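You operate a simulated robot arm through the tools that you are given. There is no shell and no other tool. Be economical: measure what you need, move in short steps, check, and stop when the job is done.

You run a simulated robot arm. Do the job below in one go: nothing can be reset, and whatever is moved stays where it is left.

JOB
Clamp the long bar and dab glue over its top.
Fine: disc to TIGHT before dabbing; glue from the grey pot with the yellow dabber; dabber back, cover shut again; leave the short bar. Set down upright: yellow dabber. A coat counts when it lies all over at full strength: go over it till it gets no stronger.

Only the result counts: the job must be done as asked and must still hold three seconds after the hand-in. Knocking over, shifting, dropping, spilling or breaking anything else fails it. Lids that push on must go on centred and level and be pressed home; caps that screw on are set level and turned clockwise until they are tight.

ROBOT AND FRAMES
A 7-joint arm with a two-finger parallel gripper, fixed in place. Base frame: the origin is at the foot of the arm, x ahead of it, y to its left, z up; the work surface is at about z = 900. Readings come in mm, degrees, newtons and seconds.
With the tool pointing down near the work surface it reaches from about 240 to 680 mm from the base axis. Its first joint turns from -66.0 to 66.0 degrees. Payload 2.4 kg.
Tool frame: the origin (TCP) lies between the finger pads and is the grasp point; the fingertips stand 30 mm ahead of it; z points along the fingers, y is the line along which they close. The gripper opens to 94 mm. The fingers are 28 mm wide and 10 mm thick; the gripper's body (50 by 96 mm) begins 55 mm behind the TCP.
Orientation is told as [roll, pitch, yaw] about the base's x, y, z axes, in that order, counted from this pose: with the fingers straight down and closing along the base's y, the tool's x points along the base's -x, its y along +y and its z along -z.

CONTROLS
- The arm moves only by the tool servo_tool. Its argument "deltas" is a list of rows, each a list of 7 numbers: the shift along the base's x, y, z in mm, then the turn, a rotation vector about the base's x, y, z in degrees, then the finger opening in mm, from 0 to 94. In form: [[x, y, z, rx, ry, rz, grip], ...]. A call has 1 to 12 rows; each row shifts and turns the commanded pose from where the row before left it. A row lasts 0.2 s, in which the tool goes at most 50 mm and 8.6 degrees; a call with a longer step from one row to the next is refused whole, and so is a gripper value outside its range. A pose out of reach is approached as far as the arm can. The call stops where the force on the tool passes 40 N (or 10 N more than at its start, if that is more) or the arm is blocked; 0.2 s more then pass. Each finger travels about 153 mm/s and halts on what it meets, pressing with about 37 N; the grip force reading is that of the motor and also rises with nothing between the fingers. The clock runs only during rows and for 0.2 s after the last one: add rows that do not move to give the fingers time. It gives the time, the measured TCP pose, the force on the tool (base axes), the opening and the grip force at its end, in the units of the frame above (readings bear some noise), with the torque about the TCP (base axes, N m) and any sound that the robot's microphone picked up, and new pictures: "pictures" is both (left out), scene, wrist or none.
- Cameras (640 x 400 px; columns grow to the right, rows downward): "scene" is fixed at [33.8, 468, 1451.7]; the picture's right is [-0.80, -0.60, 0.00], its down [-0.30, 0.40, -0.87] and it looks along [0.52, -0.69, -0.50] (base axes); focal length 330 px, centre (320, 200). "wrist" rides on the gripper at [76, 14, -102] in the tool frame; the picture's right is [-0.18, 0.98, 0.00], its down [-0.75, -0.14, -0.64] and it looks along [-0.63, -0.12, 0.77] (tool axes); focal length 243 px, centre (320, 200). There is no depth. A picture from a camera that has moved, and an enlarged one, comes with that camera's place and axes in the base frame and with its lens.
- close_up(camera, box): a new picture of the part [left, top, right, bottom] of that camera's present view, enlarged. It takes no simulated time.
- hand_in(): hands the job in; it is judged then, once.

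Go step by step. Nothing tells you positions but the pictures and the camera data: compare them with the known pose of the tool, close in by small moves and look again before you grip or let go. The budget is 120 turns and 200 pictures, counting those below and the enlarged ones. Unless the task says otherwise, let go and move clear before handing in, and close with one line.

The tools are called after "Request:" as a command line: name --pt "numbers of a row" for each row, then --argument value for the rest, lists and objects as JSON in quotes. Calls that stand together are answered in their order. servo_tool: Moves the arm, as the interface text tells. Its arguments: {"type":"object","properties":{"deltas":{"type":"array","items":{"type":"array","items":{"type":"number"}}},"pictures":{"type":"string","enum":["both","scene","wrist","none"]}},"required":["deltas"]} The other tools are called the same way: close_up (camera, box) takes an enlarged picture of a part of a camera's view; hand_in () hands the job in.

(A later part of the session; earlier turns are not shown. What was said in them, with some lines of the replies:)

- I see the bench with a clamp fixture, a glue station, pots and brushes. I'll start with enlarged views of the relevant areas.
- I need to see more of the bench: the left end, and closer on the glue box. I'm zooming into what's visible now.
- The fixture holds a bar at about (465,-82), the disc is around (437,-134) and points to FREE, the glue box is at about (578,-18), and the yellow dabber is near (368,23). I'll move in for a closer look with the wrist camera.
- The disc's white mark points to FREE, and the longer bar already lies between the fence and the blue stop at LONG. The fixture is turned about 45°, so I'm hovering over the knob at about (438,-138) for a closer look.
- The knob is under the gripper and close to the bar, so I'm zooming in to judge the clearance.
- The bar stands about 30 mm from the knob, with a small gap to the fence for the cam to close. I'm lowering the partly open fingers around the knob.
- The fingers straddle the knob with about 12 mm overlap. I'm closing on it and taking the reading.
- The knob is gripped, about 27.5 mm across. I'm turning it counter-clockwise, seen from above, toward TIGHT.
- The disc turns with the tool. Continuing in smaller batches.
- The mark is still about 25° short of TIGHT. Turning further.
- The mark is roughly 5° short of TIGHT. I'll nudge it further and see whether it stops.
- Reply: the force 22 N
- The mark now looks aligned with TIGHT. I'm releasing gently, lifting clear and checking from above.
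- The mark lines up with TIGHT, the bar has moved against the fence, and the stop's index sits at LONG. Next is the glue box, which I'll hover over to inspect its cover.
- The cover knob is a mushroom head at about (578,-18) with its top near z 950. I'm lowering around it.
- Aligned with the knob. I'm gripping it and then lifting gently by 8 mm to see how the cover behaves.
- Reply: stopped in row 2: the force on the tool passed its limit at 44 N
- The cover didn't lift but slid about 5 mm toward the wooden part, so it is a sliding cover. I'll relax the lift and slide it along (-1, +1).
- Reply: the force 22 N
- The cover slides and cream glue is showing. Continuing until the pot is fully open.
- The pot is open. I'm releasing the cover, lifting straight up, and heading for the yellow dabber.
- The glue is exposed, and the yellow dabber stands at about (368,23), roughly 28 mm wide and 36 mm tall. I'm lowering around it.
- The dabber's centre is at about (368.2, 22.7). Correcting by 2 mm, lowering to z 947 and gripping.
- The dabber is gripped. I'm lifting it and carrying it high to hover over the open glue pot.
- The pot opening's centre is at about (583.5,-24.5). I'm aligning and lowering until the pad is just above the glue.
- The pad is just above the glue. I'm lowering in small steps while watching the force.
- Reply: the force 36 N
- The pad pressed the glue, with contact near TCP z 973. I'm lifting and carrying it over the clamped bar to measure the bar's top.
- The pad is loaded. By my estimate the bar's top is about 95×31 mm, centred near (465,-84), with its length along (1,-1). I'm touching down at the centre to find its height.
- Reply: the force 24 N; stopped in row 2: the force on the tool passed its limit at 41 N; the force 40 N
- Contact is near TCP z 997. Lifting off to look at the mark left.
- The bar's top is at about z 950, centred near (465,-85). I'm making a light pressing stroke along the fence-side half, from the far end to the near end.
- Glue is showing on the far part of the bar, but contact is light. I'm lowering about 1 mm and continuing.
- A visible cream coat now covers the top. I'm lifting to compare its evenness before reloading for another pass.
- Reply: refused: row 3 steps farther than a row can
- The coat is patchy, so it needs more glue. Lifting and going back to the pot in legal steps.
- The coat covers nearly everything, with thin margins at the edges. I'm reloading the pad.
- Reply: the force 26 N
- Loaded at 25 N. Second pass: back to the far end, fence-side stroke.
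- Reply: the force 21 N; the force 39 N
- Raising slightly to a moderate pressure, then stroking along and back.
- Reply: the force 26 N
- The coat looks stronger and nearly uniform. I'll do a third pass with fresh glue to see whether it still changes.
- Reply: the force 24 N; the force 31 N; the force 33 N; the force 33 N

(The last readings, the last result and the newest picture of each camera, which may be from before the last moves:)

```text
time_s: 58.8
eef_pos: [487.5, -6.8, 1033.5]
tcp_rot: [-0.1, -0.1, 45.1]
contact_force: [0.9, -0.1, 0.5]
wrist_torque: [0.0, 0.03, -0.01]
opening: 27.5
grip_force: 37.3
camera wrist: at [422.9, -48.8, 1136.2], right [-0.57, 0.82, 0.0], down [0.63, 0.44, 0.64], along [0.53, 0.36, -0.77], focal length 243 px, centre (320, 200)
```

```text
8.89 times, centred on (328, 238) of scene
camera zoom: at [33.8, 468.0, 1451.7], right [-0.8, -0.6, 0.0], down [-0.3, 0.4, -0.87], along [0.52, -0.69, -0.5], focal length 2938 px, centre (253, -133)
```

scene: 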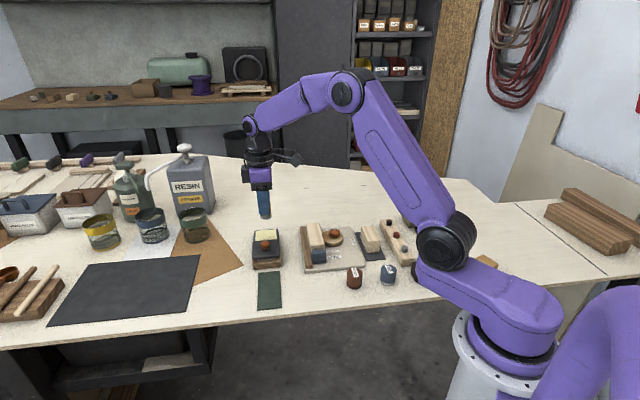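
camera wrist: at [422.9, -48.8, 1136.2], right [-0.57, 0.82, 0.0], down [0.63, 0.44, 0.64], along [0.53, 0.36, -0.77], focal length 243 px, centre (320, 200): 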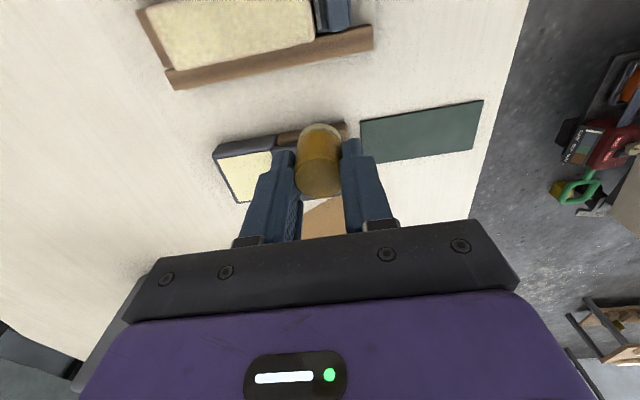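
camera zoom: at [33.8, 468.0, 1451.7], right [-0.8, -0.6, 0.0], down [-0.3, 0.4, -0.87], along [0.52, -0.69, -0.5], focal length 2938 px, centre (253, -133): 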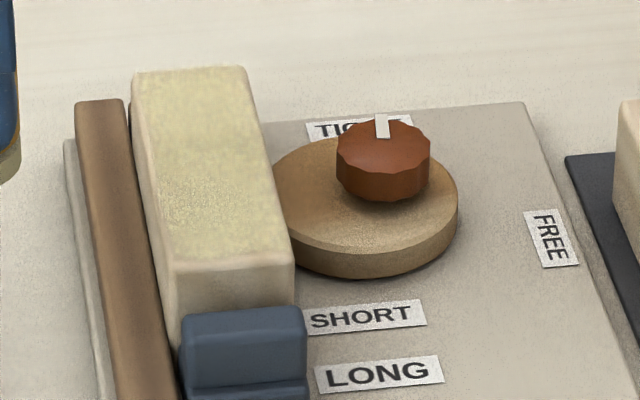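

Request:
close_up --camera "wrist" --box '[120, 0, 380, 110]'

Request:
servo_tool --pt "-30 -30 20 0 0 0 24" --pt "-30 -30 20 0 0 0 24" --pt "-20 -20 10 0 0 0 24" --pt "0 0 0 0 0 0 24" --pictures "wrist"

Request:
close_up --camera "wrist" --box '[220, 60, 420, 240]'

```text
2.46 times, centred on (250, 55) of wrist
camera zoom: at [422.9, -48.8, 1136.2], right [-0.57, 0.82, 0.0], down [0.63, 0.44, 0.64], along [0.53, 0.36, -0.77], focal length 597 px, centre (492, 557)
```

zoom: 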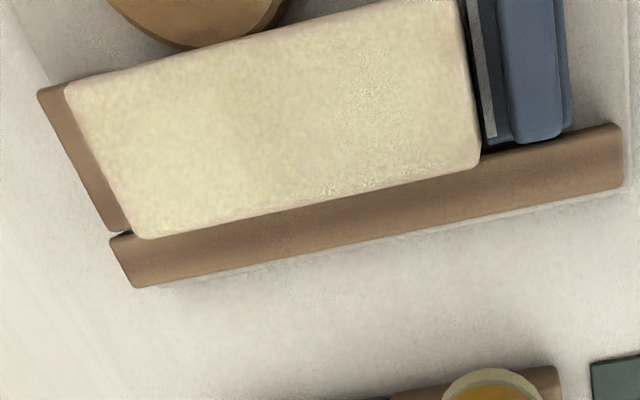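

```text
time_s: 59.8
eef_pos: [406.8, -88.8, 1082.6]
tcp_rot: [-0.1, 0.0, 45.0]
contact_force: [-0.8, 0.5, -0.1]
wrist_torque: [0.01, 0.0, 0.01]
opening: 27.6
grip_force: 37.5
camera wrist: at [343.9, -131.4, 1185.6], right [-0.57, 0.82, 0.0], down [0.63, 0.44, 0.64], along [0.53, 0.36, -0.77], focal length 243 px, centre (320, 200)
```

wrist: 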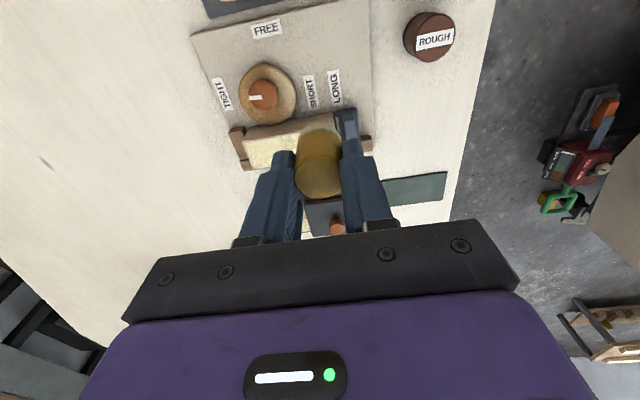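

```text
2.22 times, centred on (320, 150) of wrist
camera zoom: at [343.9, -131.4, 1185.6], right [-0.57, 0.82, 0.0], down [0.63, 0.44, 0.64], along [0.53, 0.36, -0.77], focal length 539 px, centre (320, 311)
```

zoom: 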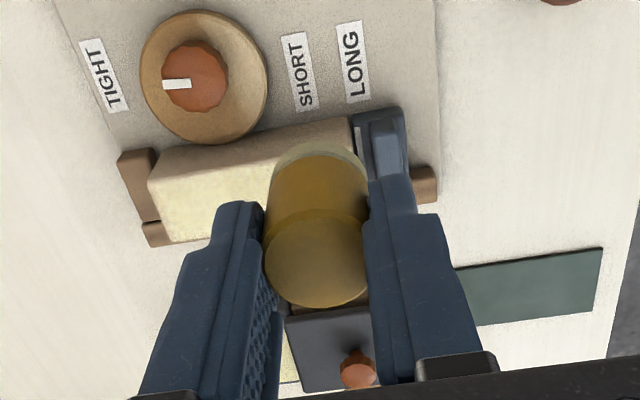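

The whole top is coated, but the near half looks speckled and weaker. I'm reloading and starting the next pass from the near end.

Request:
servo_tool --pt "36 13 -10 0 0 0 24" --pt "36 13 -10 0 0 0 24" --pt "36 13 -10 0 0 0 24" --pt "36 13 -10 0 0 0 24" --pt "32 12.5 -10 0 0 0 24" --pt "0 0 -45 0 0 0 24" --pt "0 0 -11 0 0 0 24" --pt "0 0 -3 0 0 0 24" --pt "0 0 -1 0 0 0 24" --pictures "none"

```text
time_s: 61.8
eef_pos: [583.6, -20.7, 973.5]
tcp_rot: [-0.2, -0.2, 45.1]
contact_force: [-1.7, -1.1, 8.5]
wrist_torque: [0.0, 0.06, 0.01]
opening: 27.4
grip_force: 36.3
```

Request:
servo_tool --pt "0 0 -1.3 0 0 0 24" --pt "0 0 0 0 0 0 24" --pt "0 0 20 0 0 0 24" --pt "0 -2 40 0 0 0 24" --pt "-34 -6 0 0 0 0 24" --pt "-34 -6 0 0 0 0 24" --pt "-34 -6 0 0 0 0 24" --pt "-34 -6 0 0 0 0 24" --pt "-6 -2 -10 0 0 0 24" --pt "0 0 -20 0 0 0 24" --pt "0 0 -4 0 0 0 24" --pt "0 0 0 0 0 0 24" --pictures "wrist"

```text
time_s: 64.4
eef_pos: [440.1, -48.7, 997.2]
tcp_rot: [-0.2, 0.0, 45.1]
contact_force: [0.2, -1.1, 4.3]
wrist_torque: [-0.08, -0.04, -0.01]
opening: 27.3
grip_force: 37.4
camera wrist: at [376.5, -91.8, 1100.6], right [-0.57, 0.82, 0.0], down [0.63, 0.44, 0.64], along [0.53, 0.36, -0.77], focal length 243 px, centre (320, 200)
```

wrist: 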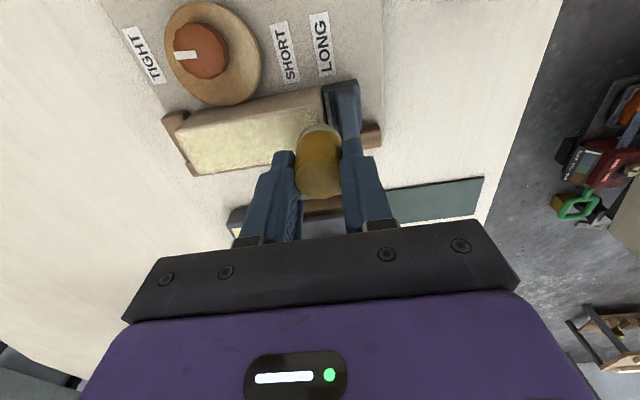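

Near end, fence side, in light contact. Pressing slightly and stroking outward, then back on the disc side.

Request:
servo_tool --pt "0 0 -1 0 0 0 24" --pt "8 -8 0 0 0 0 24" --pt "8 -8 0 0 0 0 24" --pt "8 -8 0 0 0 0 24" --pt "8 -8 0 0 0 0 24" --pt "8 -8 0 0 0 0 24" --pt "8 -8 0 0 0 0 24" --pt "8 -8 0 0 0 0 24" --pt "5 -5 0 0 0 0 24" --pt "-5.6 -5.6 0 0 0 0 24" --pt "-5.6 -5.6 0 0 0 0 24" --pt "0 0 0 0 0 0 24" --pictures "none"

Request:
servo_tool --pt "-8 8 0 0 0 0 24" --pt "-8 8 0 0 0 0 24" --pt "-8 8 0 0 0 0 24" --pt "-8 8 0 0 0 0 24" --pt "-8 8 0 0 0 0 24" --pt "-8 8 0 0 0 0 24" --pt "-8 8 0 0 0 0 24" --pt "-5 5 0 0 0 0 24" --pt "5.6 5.6 0 0 0 0 24" --pt "5.6 5.6 0 0 0 0 24" --pt "0 0 0 0 0 0 24" --pictures "none"

Request:
servo_tool --pt "0 0 12 0 0 0 24" --pt "20 20 25 0 0 0 24" --pt "27 22 0 0 0 0 24" --pt "0 0 0 0 0 0 24" --pictures "wrist"

Request:
close_up --camera "wrist" --box '[120, 0, 380, 110]'

Request:
close_up --camera "scene" --box '[310, 215, 345, 260]'

```text
time_s: 67.0
eef_pos: [490.1, -121.6, 996.7]
tcp_rot: [-0.2, 0.0, 45.1]
contact_force: [2.3, 2.3, 11.3]
wrist_torque: [0.09, -0.09, -0.01]
opening: 27.3
grip_force: 36.8
```

```text
time_s: 69.4
eef_pos: [439.5, -48.6, 995.7]
tcp_rot: [0.0, 0.1, 45.0]
contact_force: [-5.0, -3.2, 15.1]
wrist_torque: [-0.21, 0.24, -0.02]
opening: 28.0
grip_force: 36.5
```

```text
time_s: 70.4
eef_pos: [488.9, -6.9, 1033.7]
tcp_rot: [-0.1, 0.0, 45.1]
contact_force: [0.5, -0.9, -0.9]
wrist_torque: [0.03, 0.01, 0.0]
opening: 27.7
grip_force: 36.8
camera wrist: at [424.0, -50.0, 1137.2], right [-0.57, 0.82, 0.0], down [0.63, 0.44, 0.64], along [0.53, 0.36, -0.77], focal length 243 px, centre (320, 200)
```

wrist: 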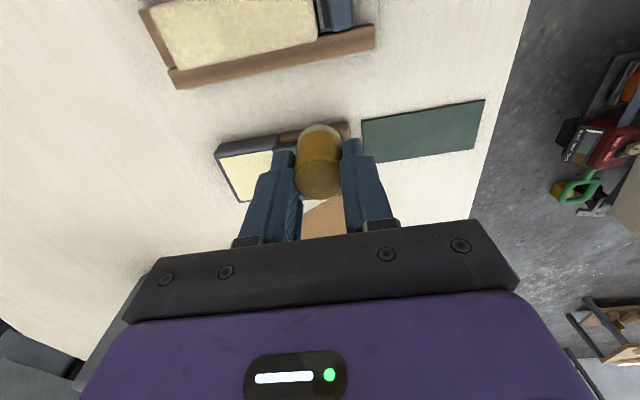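

```text
2.46 times, centred on (250, 55) of wrist
camera zoom: at [424.0, -50.0, 1137.2], right [-0.57, 0.82, 0.0], down [0.63, 0.44, 0.64], along [0.53, 0.36, -0.77], focal length 597 px, centre (492, 557)
```

zoom: 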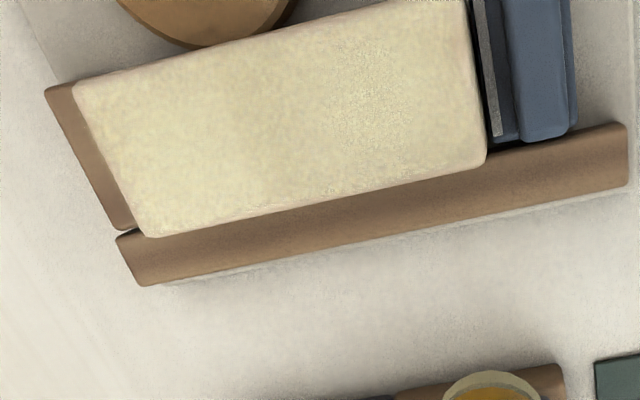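

```text
8.89 times, centred on (328, 238) of scene
camera zoom: at [33.8, 468.0, 1451.7], right [-0.8, -0.6, 0.0], down [-0.3, 0.4, -0.87], along [0.52, -0.69, -0.5], focal length 2938 px, centre (253, -133)
```

zoom: 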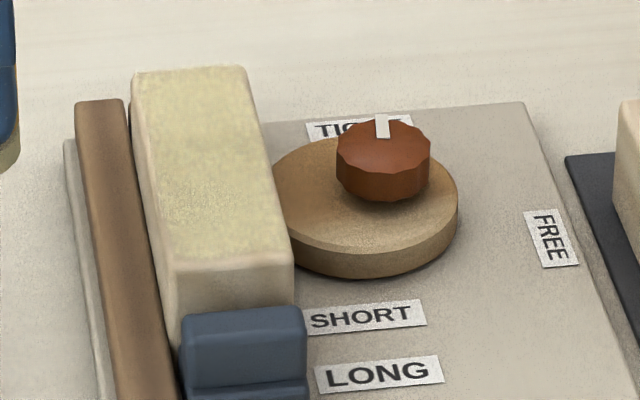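

Nearly uniform now, with faint speckle in the near-middle. One more reload and pass, concentrated there and along the centre line, will show whether it has saturated.

Request:
servo_tool --pt "40 -6 0 0 0 0 24" --pt "40 -6 0 0 0 0 24" --pt "15 -5.5 0 0 0 0 24" --pt "0 0 -40 0 0 0 24" --pt "0 0 -17 0 0 0 24" --pt "0 0 -3 0 0 0 24" --pt "0 0 -1 0 0 0 24" --pictures "none"

```text
time_s: 72.0
eef_pos: [583.9, -25.4, 971.7]
tcp_rot: [-0.1, 0.0, 45.0]
contact_force: [-0.7, -1.0, 4.4]
wrist_torque: [0.03, 0.02, 0.0]
opening: 27.5
grip_force: 37.0
```

Request:
servo_tool --pt "0 0 -1.5 0 0 0 24" --pt "0 0 0 0 0 0 24" --pt "0 0 20 0 0 0 24" --pt "0 0 40 0 0 0 24" --pt "-35 -10 0 0 0 0 24" --pt "-35 -10 0 0 0 0 24" --pt "-35 -10 0 0 0 0 24" --pt "-34 -10 0 0 0 0 24" --pt "0 0 -28 0 0 0 24" --pt "0 0 -5 0 0 0 24" --pt "0 0 -1 0 0 0 24" --pictures "none"

```text
time_s: 74.4
eef_pos: [442.9, -65.4, 996.1]
tcp_rot: [-0.2, 0.0, 45.1]
contact_force: [-0.2, -0.2, -1.2]
wrist_torque: [0.0, 0.0, 0.0]
opening: 27.7
grip_force: 37.7
```

Request:
servo_tool --pt "0 0 -2 0 0 0 24" --pt "5 5 0 0 0 0 24" --pt "-10 10 0 0 0 0 24" --pt "-5 -5 0 0 0 0 24" --pt "-5 -5 0 0 0 0 24" --pt "10 -10 0 0 0 0 24" --pt "10 -10 0 0 0 0 24" --pt "5 5 0 0 0 0 24" --pt "0 0 0 0 0 0 24" --pictures "none"

Request:
servo_tool --pt "5 5 0 0 0 0 24" --pt "10 -10 0 0 0 0 24" --pt "10 -10 0 0 0 0 24" --pt "10 -10 0 0 0 0 24" --pt "7 -7 0 0 0 0 24" --pt "-10 -10 0 0 0 0 24" --pt "-10 10 0 0 0 0 24" --pt "-10 10 0 0 0 0 24" --pt "-10 10 0 0 0 0 24" --pt "5 5 0 0 0 0 24" --pt "0 0 0 0 0 0 24" --pictures "none"

Request:
servo_tool --pt "0 0 12 0 0 0 24" --pt "20 25 25 0 0 0 24" --pt "15 30 0 0 0 0 24" --pt "0 0 0 0 0 0 24" --pictures "wrist"

Request:
close_up --camera "wrist" --box '[120, 0, 380, 110]'

Request:
close_up --camera "scene" --box '[310, 215, 345, 260]'

```text
time_s: 75.7
eef_pos: [431.3, -61.5, 996.5]
tcp_rot: [0.0, 0.1, 45.3]
contact_force: [-2.3, 1.1, 13.2]
wrist_torque: [0.08, 0.07, 0.01]
opening: 28.0
grip_force: 36.7
stopped in row 6: the force on the tool passed its limit at 46 N (the readings are from after the stop); the commanded pose is now the measured one
```

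```text
time_s: 78.1
eef_pos: [435.4, -68.2, 995.2]
tcp_rot: [0.1, 0.1, 45.2]
contact_force: [-9.0, -10.2, 37.4]
wrist_torque: [-0.5, 0.48, 0.03]
opening: 27.5
grip_force: 37.3
```

```text
time_s: 79.1
eef_pos: [473.0, -11.2, 1033.9]
tcp_rot: [0.0, -0.1, 45.3]
contact_force: [0.2, 0.0, -0.4]
wrist_torque: [-0.01, -0.02, 0.02]
opening: 27.8
grip_force: 36.7
camera wrist: at [409.9, -55.3, 1136.3], right [-0.57, 0.82, 0.0], down [0.63, 0.44, 0.64], along [0.53, 0.37, -0.77], focal length 243 px, centre (320, 200)
```

wrist: 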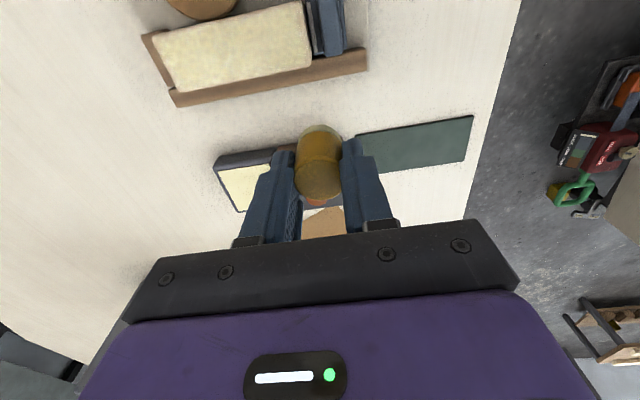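

```text
2.46 times, centred on (250, 55) of wrist
camera zoom: at [409.9, -55.3, 1136.3], right [-0.57, 0.82, 0.0], down [0.63, 0.44, 0.64], along [0.53, 0.37, -0.77], focal length 597 px, centre (492, 557)
```

zoom: 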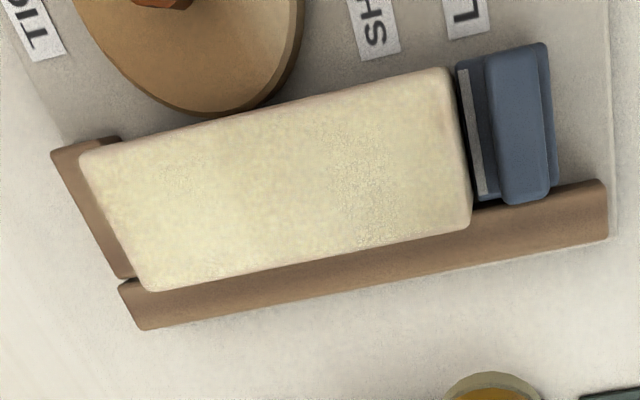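

```text
8.89 times, centred on (328, 238) of scene
camera zoom: at [33.8, 468.0, 1451.7], right [-0.8, -0.6, 0.0], down [-0.3, 0.4, -0.87], along [0.52, -0.69, -0.5], focal length 2938 px, centre (253, -133)
```

zoom: 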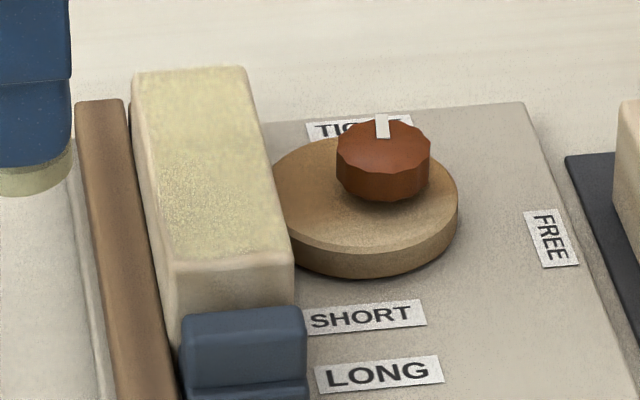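

Coverage looks even and nearly saturated. I'll do one more full, even pass with fresh glue to confirm it gets no stronger.

Request:
servo_tool --pt "40 -5 0 0 0 0 24" --pt "40 -5 0 0 0 0 24" --pt "30 -3.5 0 0 0 0 24" --pt "0 0 -40 0 0 0 24" --pt "0 0 -18 0 0 0 24" --pt "0 0 -3 0 0 0 24" --pt "0 0 -1 0 0 0 24" --pictures "none"

```text
time_s: 80.7
eef_pos: [582.6, -26.8, 972.0]
tcp_rot: [0.0, 0.0, 45.1]
contact_force: [-1.2, -0.6, 3.4]
wrist_torque: [0.01, 0.04, 0.02]
opening: 27.7
grip_force: 36.7
```

Request:
servo_tool --pt "0 0 -1.5 0 0 0 24" --pt "0 0 0 0 0 0 24" --pt "0 0 20 0 0 0 24" --pt "0 0 41.5 0 0 0 24" --pt "-36 -5 0 0 0 0 24" --pt "-36 -5 0 0 0 0 24" --pt "-36 -5 0 0 0 0 24" --pt "-35 -6.4 0 0 0 0 24" --pt "0 0 -30 0 0 0 24" --pt "0 0 -5 0 0 0 24" --pt "0 0 -1.5 0 0 0 24" --pictures "none"

```text
time_s: 83.3
eef_pos: [439.4, -45.9, 994.7]
tcp_rot: [-0.1, -0.2, 45.2]
contact_force: [-4.4, 0.7, 12.5]
wrist_torque: [-0.05, 0.17, -0.03]
opening: 27.7
grip_force: 36.9
stopped in row 11: the force on the tool passed its limit at 42 N (the readings are from after the stop); the commanded pose is now the measured one
```

Request:
servo_tool --pt "0 0 0 0 0 0 24" --pt "8 -9 0 0 0 0 24" --pt "8 -8 0 0 0 0 24" --pt "8 -8 0 0 0 0 24" --pt "8 -8 0 0 0 0 24" --pt "8 -8 0 0 0 0 24" --pt "8 -8 0 0 0 0 24" --pt "8 -8 0 0 0 0 24" --pt "6 -6 0 0 0 0 24" --pt "-5.6 -5.6 0 0 0 0 24" --pt "-5.6 -5.6 0 0 0 0 24" --pt "0 0 0 0 0 0 24" --pictures "none"

Request:
servo_tool --pt "-8 8 0 0 0 0 24" --pt "-8 8 0 0 0 0 24" --pt "-8 8 0 0 0 0 24" --pt "-8 8 0 0 0 0 24" --pt "-8 8 0 0 0 0 24" --pt "-8 8 0 0 0 0 24" --pt "-8 8 0 0 0 0 24" --pt "-6 6 0 0 0 0 24" --pt "5.6 5.6 0 0 0 0 24" --pt "0 0 0 0 0 0 24" --pictures "none"

Request:
servo_tool --pt "0 0 12 0 0 0 24" --pt "20 20 25 0 0 0 24" --pt "20 25 0 0 0 0 24" --pt "0 0 0 0 0 0 24" --pictures "wrist"

Request:
close_up --camera "wrist" --box '[120, 0, 380, 110]'

Request:
close_up --camera "scene" --box '[310, 215, 345, 260]'

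```text
time_s: 85.9
eef_pos: [490.4, -123.3, 996.3]
tcp_rot: [-0.5, -0.2, 45.3]
contact_force: [8.0, 2.4, 20.0]
wrist_torque: [0.16, -0.23, -0.01]
opening: 27.9
grip_force: 37.6
```

```text
time_s: 88.1
eef_pos: [434.0, -52.9, 996.3]
tcp_rot: [0.0, 0.0, 45.3]
contact_force: [-7.4, -4.5, 21.9]
wrist_torque: [-0.32, 0.19, -0.06]
opening: 27.9
grip_force: 36.7
```

```text
time_s: 89.1
eef_pos: [473.7, -7.4, 1031.0]
tcp_rot: [-0.1, 0.0, 45.3]
contact_force: [0.0, 0.2, 0.0]
wrist_torque: [-0.02, -0.02, 0.0]
opening: 27.5
grip_force: 37.3
camera wrist: at [410.5, -51.0, 1134.2], right [-0.57, 0.82, 0.0], down [0.63, 0.44, 0.64], along [0.53, 0.37, -0.77], focal length 243 px, centre (320, 200)
```

wrist: 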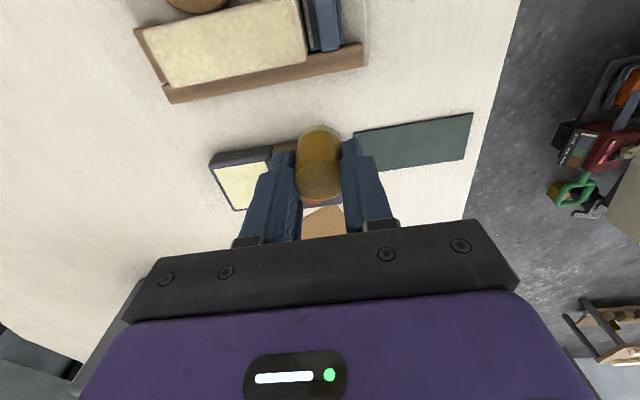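

```text
2.46 times, centred on (250, 55) of wrist
camera zoom: at [410.5, -51.0, 1134.2], right [-0.57, 0.82, 0.0], down [0.63, 0.44, 0.64], along [0.53, 0.37, -0.77], focal length 597 px, centre (492, 557)
```

zoom: 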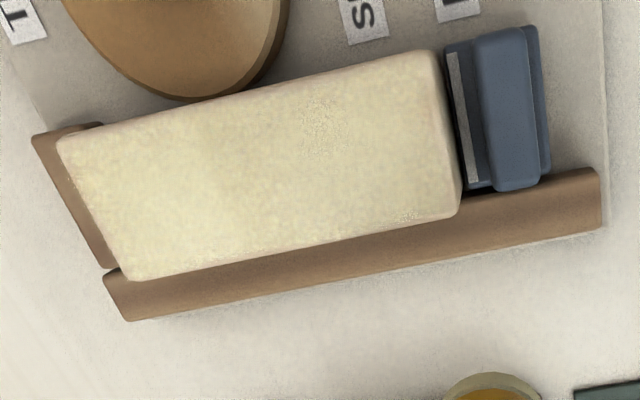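

```text
8.89 times, centred on (328, 238) of scene
camera zoom: at [33.8, 468.0, 1451.7], right [-0.8, -0.6, 0.0], down [-0.3, 0.4, -0.87], along [0.52, -0.69, -0.5], focal length 2938 px, centre (253, -133)
```

zoom: 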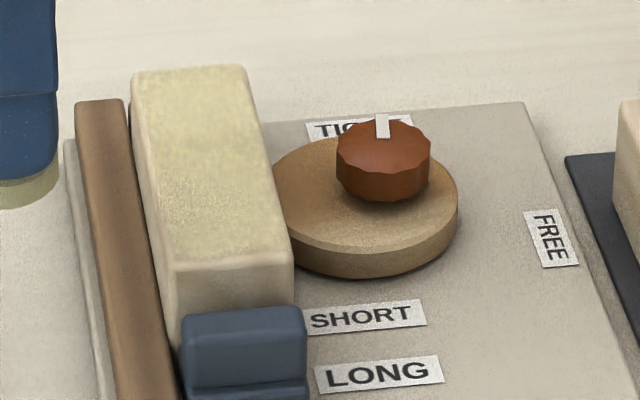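

The coat is uniform and unchanged from the previous pass, so it's saturated. Now I'll return the yellow dabber to its original spot at (368,23).

Request:
servo_tool --pt "-35 10 0 0 0 0 24" --pt "-35 10 0 0 0 0 24" --pt "-35.5 10 0 0 0 0 24" --pt "0 0 -40 0 0 0 24" --pt "0 0 -30 0 0 0 24" --pt "0 0 0 0 0 0 24" --pictures "wrist"

Request:
close_up --camera "scene" --box '[285, 210, 375, 300]'

```text
time_s: 90.5
eef_pos: [368.1, 20.0, 961.1]
tcp_rot: [-0.2, 0.0, 45.3]
contact_force: [0.4, 0.9, -0.6]
wrist_torque: [-0.02, 0.01, -0.02]
opening: 27.9
grip_force: 37.3
camera wrist: at [304.6, -22.8, 1063.9], right [-0.57, 0.82, 0.0], down [0.63, 0.44, 0.64], along [0.53, 0.37, -0.77], focal length 243 px, centre (320, 200)
```

wrist: 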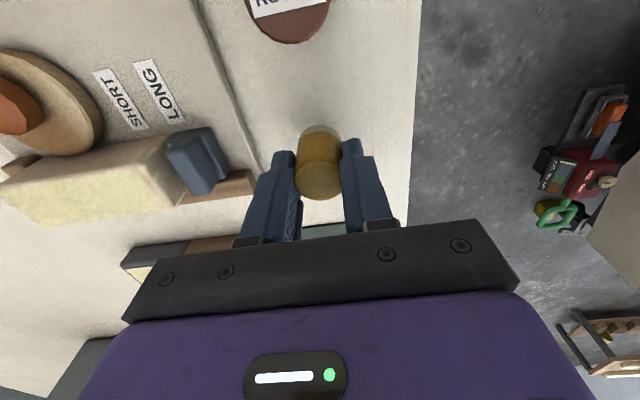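

```text
4.44 times, centred on (330, 255) of scene
camera zoom: at [33.8, 468.0, 1451.7], right [-0.8, -0.6, 0.0], down [-0.3, 0.4, -0.87], along [0.52, -0.69, -0.5], focal length 1469 px, centre (276, -44)
```

zoom: 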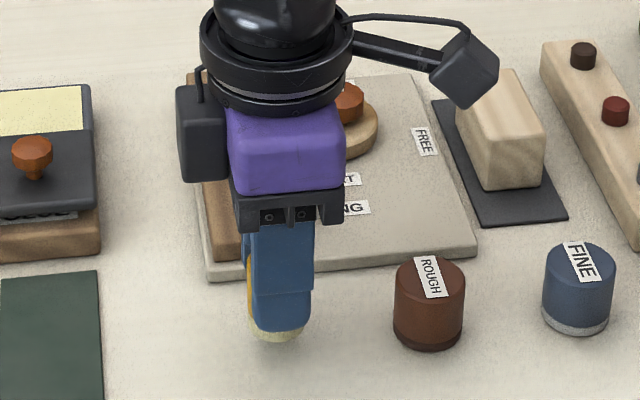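

Request:
servo_tool --pt "0 2.5 -8 0 0 0 24" --pt "0 0 -5 0 0 0 24" --pt "0 0 -1.5 0 0 0 24" --pt "0 0 0 0 0 0 24" --pictures "none"

```text
time_s: 91.5
eef_pos: [368.4, 23.4, 949.0]
tcp_rot: [0.0, -0.1, 45.4]
contact_force: [0.7, 0.0, 0.6]
wrist_torque: [0.02, 0.01, -0.01]
opening: 27.6
grip_force: 37.5
```

Request:
servo_tool --pt "0 0 -2 0 0 0 24" --pt "0 0 -1 0 0 0 24" --pictures "none"

```text
time_s: 92.1
eef_pos: [368.0, 23.6, 946.3]
tcp_rot: [-0.1, -0.3, 45.3]
contact_force: [-5.4, 0.4, 28.4]
wrist_torque: [0.03, 0.26, -0.01]
opening: 27.6
grip_force: 36.9
```

The dabber is standing on the bench. I'm easing off the pressure, opening, and lifting away.

Request:
servo_tool --pt "0 0 1.2 0 0 0 24" --pt "0 0 0 0 0 0 32" --pt "0 0 0 0 0 0 44" --pt "0 0 0 0 0 0 48" --pt "0 0 25 0 0 0 48" --pt "0 0 45 0 0 0 60" --pt "0 0 20 0 0 0 60" --pt "0 0 0 0 0 0 60" --pictures "both"

Request:
close_up --camera "scene" --box '[235, 210, 375, 300]'

```text
time_s: 93.9
eef_pos: [369.1, 24.1, 1037.5]
tcp_rot: [-0.1, -0.1, 45.2]
contact_force: [0.4, 0.3, 0.6]
wrist_torque: [-0.03, -0.02, -0.02]
opening: 60.2
grip_force: 0.0
camera wrist: at [305.4, -18.6, 1140.8], right [-0.57, 0.82, 0.0], down [0.63, 0.44, 0.64], along [0.53, 0.37, -0.77], focal length 243 px, centre (320, 200)
```

scene: 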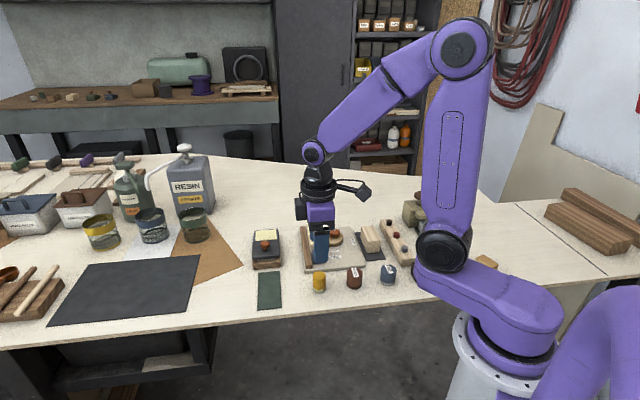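
wrist: 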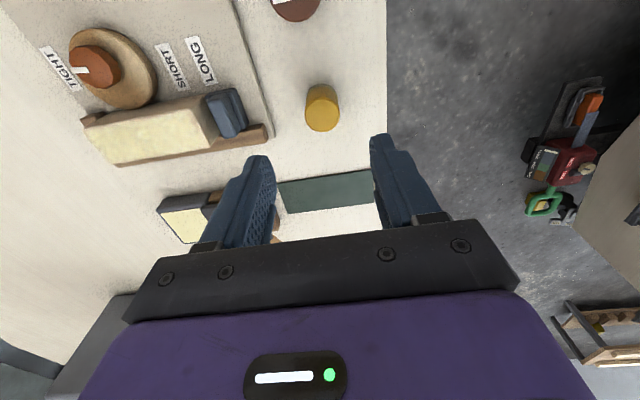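

```text
4.44 times, centred on (305, 255) of scene
camera zoom: at [33.8, 468.0, 1451.7], right [-0.8, -0.6, 0.0], down [-0.3, 0.4, -0.87], along [0.52, -0.69, -0.5], focal length 1469 px, centre (387, -44)
```

zoom: 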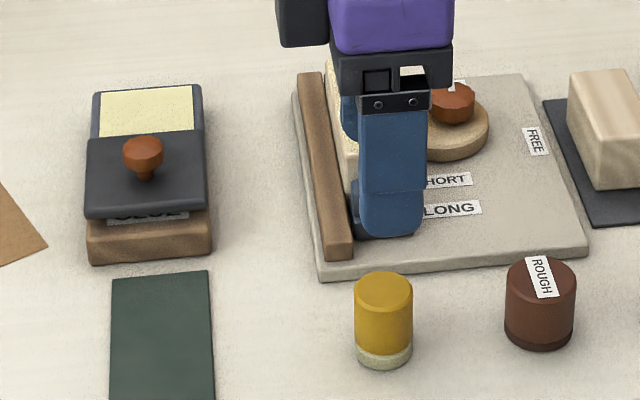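

The dabber stands upright at its original place. Next I'll close the cover, whose knob I left at about (532.8, 25.1).

Request:
servo_tool --pt "40 0 0 0 0 0 60" --pt "42 0 0 0 0 0 60" --pt "42 1 0 0 0 0 60" --pt "39.5 0 0 0 0 0 50" --pt "0 0 -25 0 0 0 46" --pt "0 0 -20 0 0 0 44" --pt "0 0 0 0 0 0 44" --pictures "wrist"

Request:
close_up --camera "wrist" --box '[220, 60, 440, 240]'

```text
time_s: 95.5
eef_pos: [531.1, 25.2, 991.9]
tcp_rot: [-0.1, -0.1, 45.4]
contact_force: [0.0, 0.2, 0.0]
wrist_torque: [-0.06, -0.01, -0.02]
opening: 44.0
grip_force: 0.0
camera wrist: at [468.2, -17.3, 1095.5], right [-0.57, 0.82, 0.0], down [0.63, 0.44, 0.64], along [0.53, 0.37, -0.77], focal length 243 px, centre (320, 200)
```

wrist: 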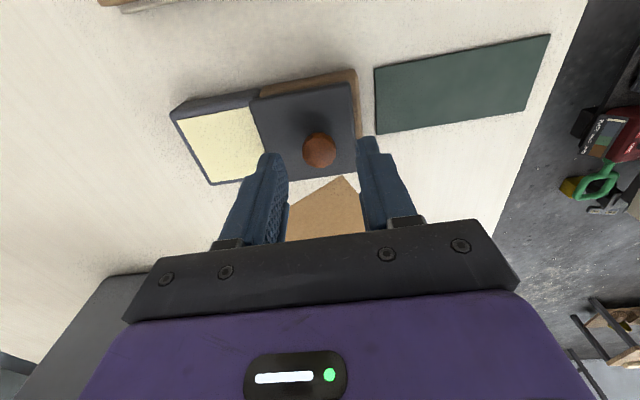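

```text
2.22 times, centred on (330, 150) of wrist
camera zoom: at [468.2, -17.3, 1095.5], right [-0.57, 0.82, 0.0], down [0.63, 0.44, 0.64], along [0.53, 0.37, -0.77], focal length 539 px, centre (298, 311)
```

zoom: 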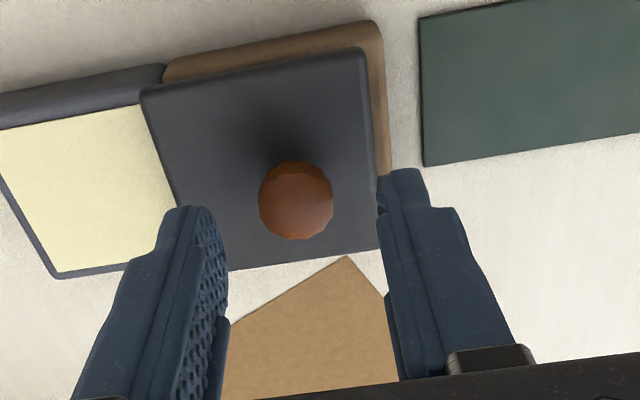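

Request:
servo_tool --pt "1.5 1 -15 0 0 0 44" --pt "0 0 -7.5 0 0 0 44" --pt "0 0 0 0 0 0 32" --pt "0 0 0 0 0 0 16" --pt "0 0 0 0 0 0 16" --pt "0 0 0 0 0 0 16" --pictures "none"

```text
time_s: 96.9
eef_pos: [533.0, 26.8, 968.5]
tcp_rot: [-0.1, -0.2, 45.3]
contact_force: [1.9, -0.5, -4.2]
wrist_torque: [0.26, -0.26, -0.01]
opening: 21.7
grip_force: 45.2
```

Gripped. Sliding the cover back along (1,-1).

Request:
servo_tool --pt "5 -5 0 0 0 0 16" --pt "5 -5 0 0 0 0 16" --pt "5 -5 0 0 0 0 16" --pt "5 -5 0 0 0 0 16" --pt "5 -5 0 0 0 0 16" --pt "5 -5 0 0 0 0 16" --pt "5 -5 0 0 0 0 16" --pt "5 -5 0 0 0 0 16" --pt "4 -4 0 0 0 0 16" --pt "0 0 0 0 0 0 16" --pictures "wrist"

Request:
close_up --camera "wrist" --box '[220, 60, 440, 240]'

```text
time_s: 99.1
eef_pos: [578.1, -17.5, 968.6]
tcp_rot: [-0.1, -0.2, 45.4]
contact_force: [1.6, 2.2, 11.8]
wrist_torque: [0.65, -0.58, 0.03]
opening: 21.5
grip_force: 44.9
camera wrist: at [514.4, -61.0, 1071.5], right [-0.57, 0.82, 0.0], down [0.63, 0.44, 0.64], along [0.53, 0.37, -0.76], focal length 243 px, centre (320, 200)
```

wrist: 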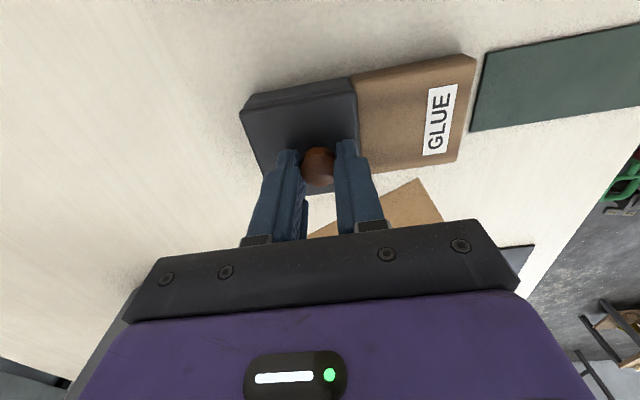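

```text
2.22 times, centred on (330, 150) of wrist
camera zoom: at [514.4, -61.0, 1071.5], right [-0.57, 0.82, 0.0], down [0.63, 0.44, 0.64], along [0.53, 0.37, -0.76], focal length 539 px, centre (298, 311)
```

zoom: 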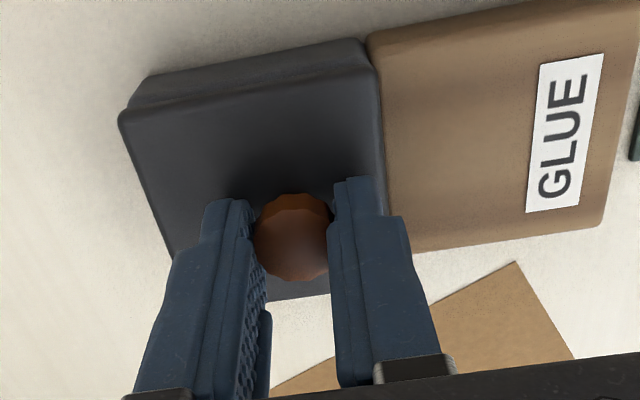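

The cover is practically shut. I'm nudging it about 1 mm more to make sure it's home, watching the force.

Request:
servo_tool --pt "0.5 -0.5 0.3 0 0 0 16" --pt "0.5 -0.5 0 0 0 0 16" --pt "0 0 0 0 0 0 16" --pictures "none"

```text
time_s: 99.9
eef_pos: [578.6, -17.3, 968.5]
tcp_rot: [0.0, -0.1, 45.3]
contact_force: [-1.7, 5.1, 5.1]
wrist_torque: [0.76, -0.58, -0.1]
opening: 21.9
grip_force: 44.9
```

Request:
servo_tool --pt "0.5 -0.5 0 0 0 0 16" --pt "0.3 -0.3 0 0 0 0 16" --pt "0 0 0 0 0 0 16" --pictures "none"

```text
time_s: 100.7
eef_pos: [579.2, -18.2, 968.6]
tcp_rot: [0.2, 0.0, 45.4]
contact_force: [-7.3, 12.9, 2.2]
wrist_torque: [0.73, -0.27, -0.06]
opening: 21.5
grip_force: 45.3
```

The force rises, so the cover is at its stop. I'm relaxing, releasing and moving clear.

Request:
servo_tool --pt "-0.7 0.7 0 0 0 0 16" --pt "0 0 0 0 0 0 34" --pt "0 0 0 0 0 0 44" --pt "0 0 25 0 0 0 44" --pt "0 0 45 0 0 0 70" --pt "-20 20 30 0 0 0 94" --pt "-30 30 20 0 0 0 94" --pt "0 30 20 0 0 0 94" --pt "0 0 0 0 0 0 94" --pictures "both"

Request:
close_up --camera "scene" --box '[235, 210, 375, 300]'

Request:
close_up --camera "scene" --box '[248, 220, 288, 275]'

```text
time_s: 102.7
eef_pos: [527.8, 62.2, 1108.6]
tcp_rot: [-0.1, 0.0, 45.3]
contact_force: [0.8, 0.0, 1.0]
wrist_torque: [-0.01, 0.0, 0.01]
opening: 93.8
grip_force: 0.1
camera wrist: at [464.0, 19.1, 1211.8], right [-0.57, 0.82, 0.0], down [0.63, 0.44, 0.64], along [0.53, 0.37, -0.77], focal length 243 px, centre (320, 200)
```

scene: 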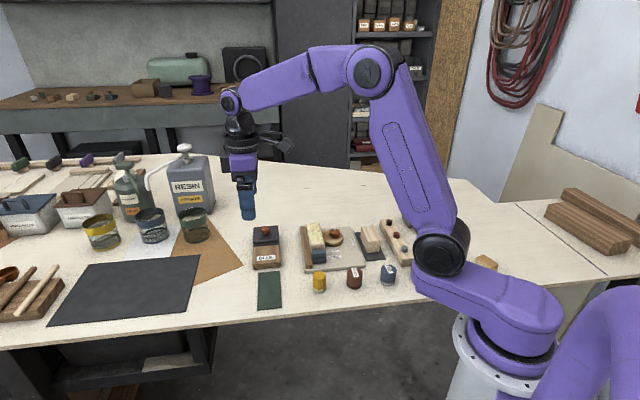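
wrist: 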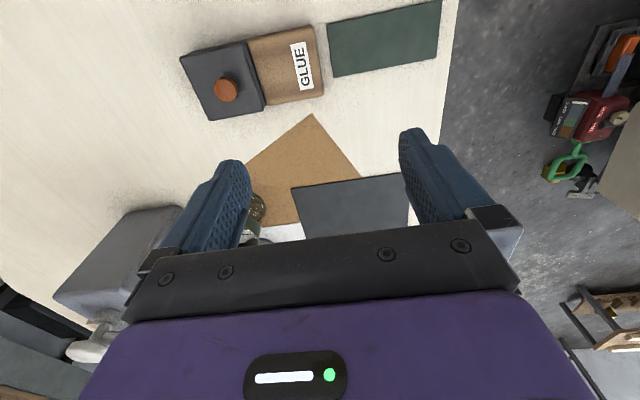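

```text
4.44 times, centred on (305, 255) of scene
camera zoom: at [33.8, 468.0, 1451.7], right [-0.8, -0.6, 0.0], down [-0.3, 0.4, -0.87], along [0.52, -0.69, -0.5], focal length 1469 px, centre (387, -44)
```

zoom: 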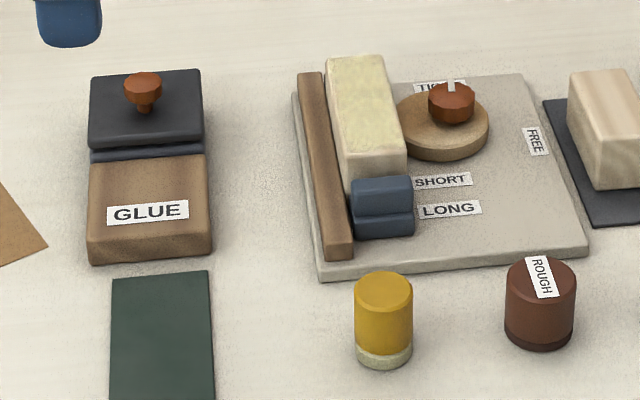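

```text
7.27 times, centred on (268, 248) of scene
camera zoom: at [33.8, 468.0, 1451.7], right [-0.8, -0.6, 0.0], down [-0.3, 0.4, -0.87], along [0.52, -0.69, -0.5], focal length 2404 px, centre (698, -146)
```

zoom: 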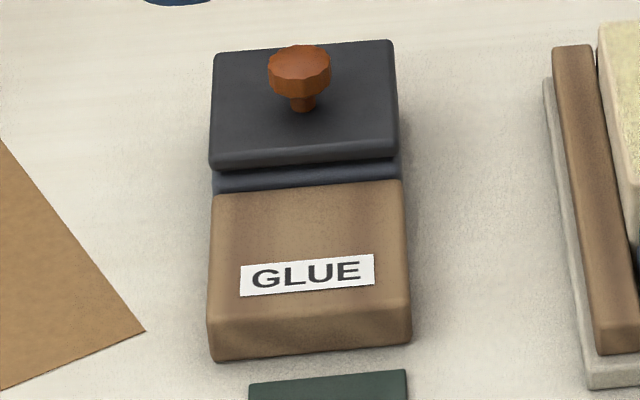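

The cover is back exactly as it started and the arm is clear. I'm taking one last look at the coat.

Request:
close_up --camera "scene" --box '[303, 217, 331, 255]'

```text
10.53 times, centred on (317, 236) of scene
camera zoom: at [33.8, 468.0, 1451.7], right [-0.8, -0.6, 0.0], down [-0.3, 0.4, -0.87], along [0.52, -0.69, -0.5], focal length 3479 px, centre (352, -179)
```

zoom: 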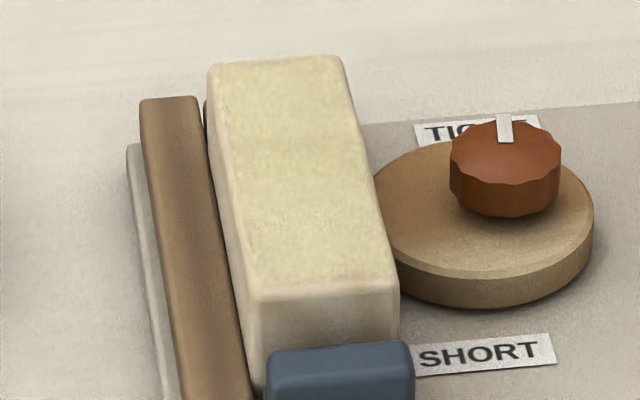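

The coat is even over the whole top, the disc is at TIGHT, the dabber is upright in its place and the cover is shut. Handing in.

Request:
hand_in

```text
The job is handed in.
```

The long bar is clamped with the disc at TIGHT, and glue covers its whole top evenly. The last pass made it no stronger. The yellow dabber is back upright in its place, the glue cover is shut, and the short bar was left alone. The job is handed in.
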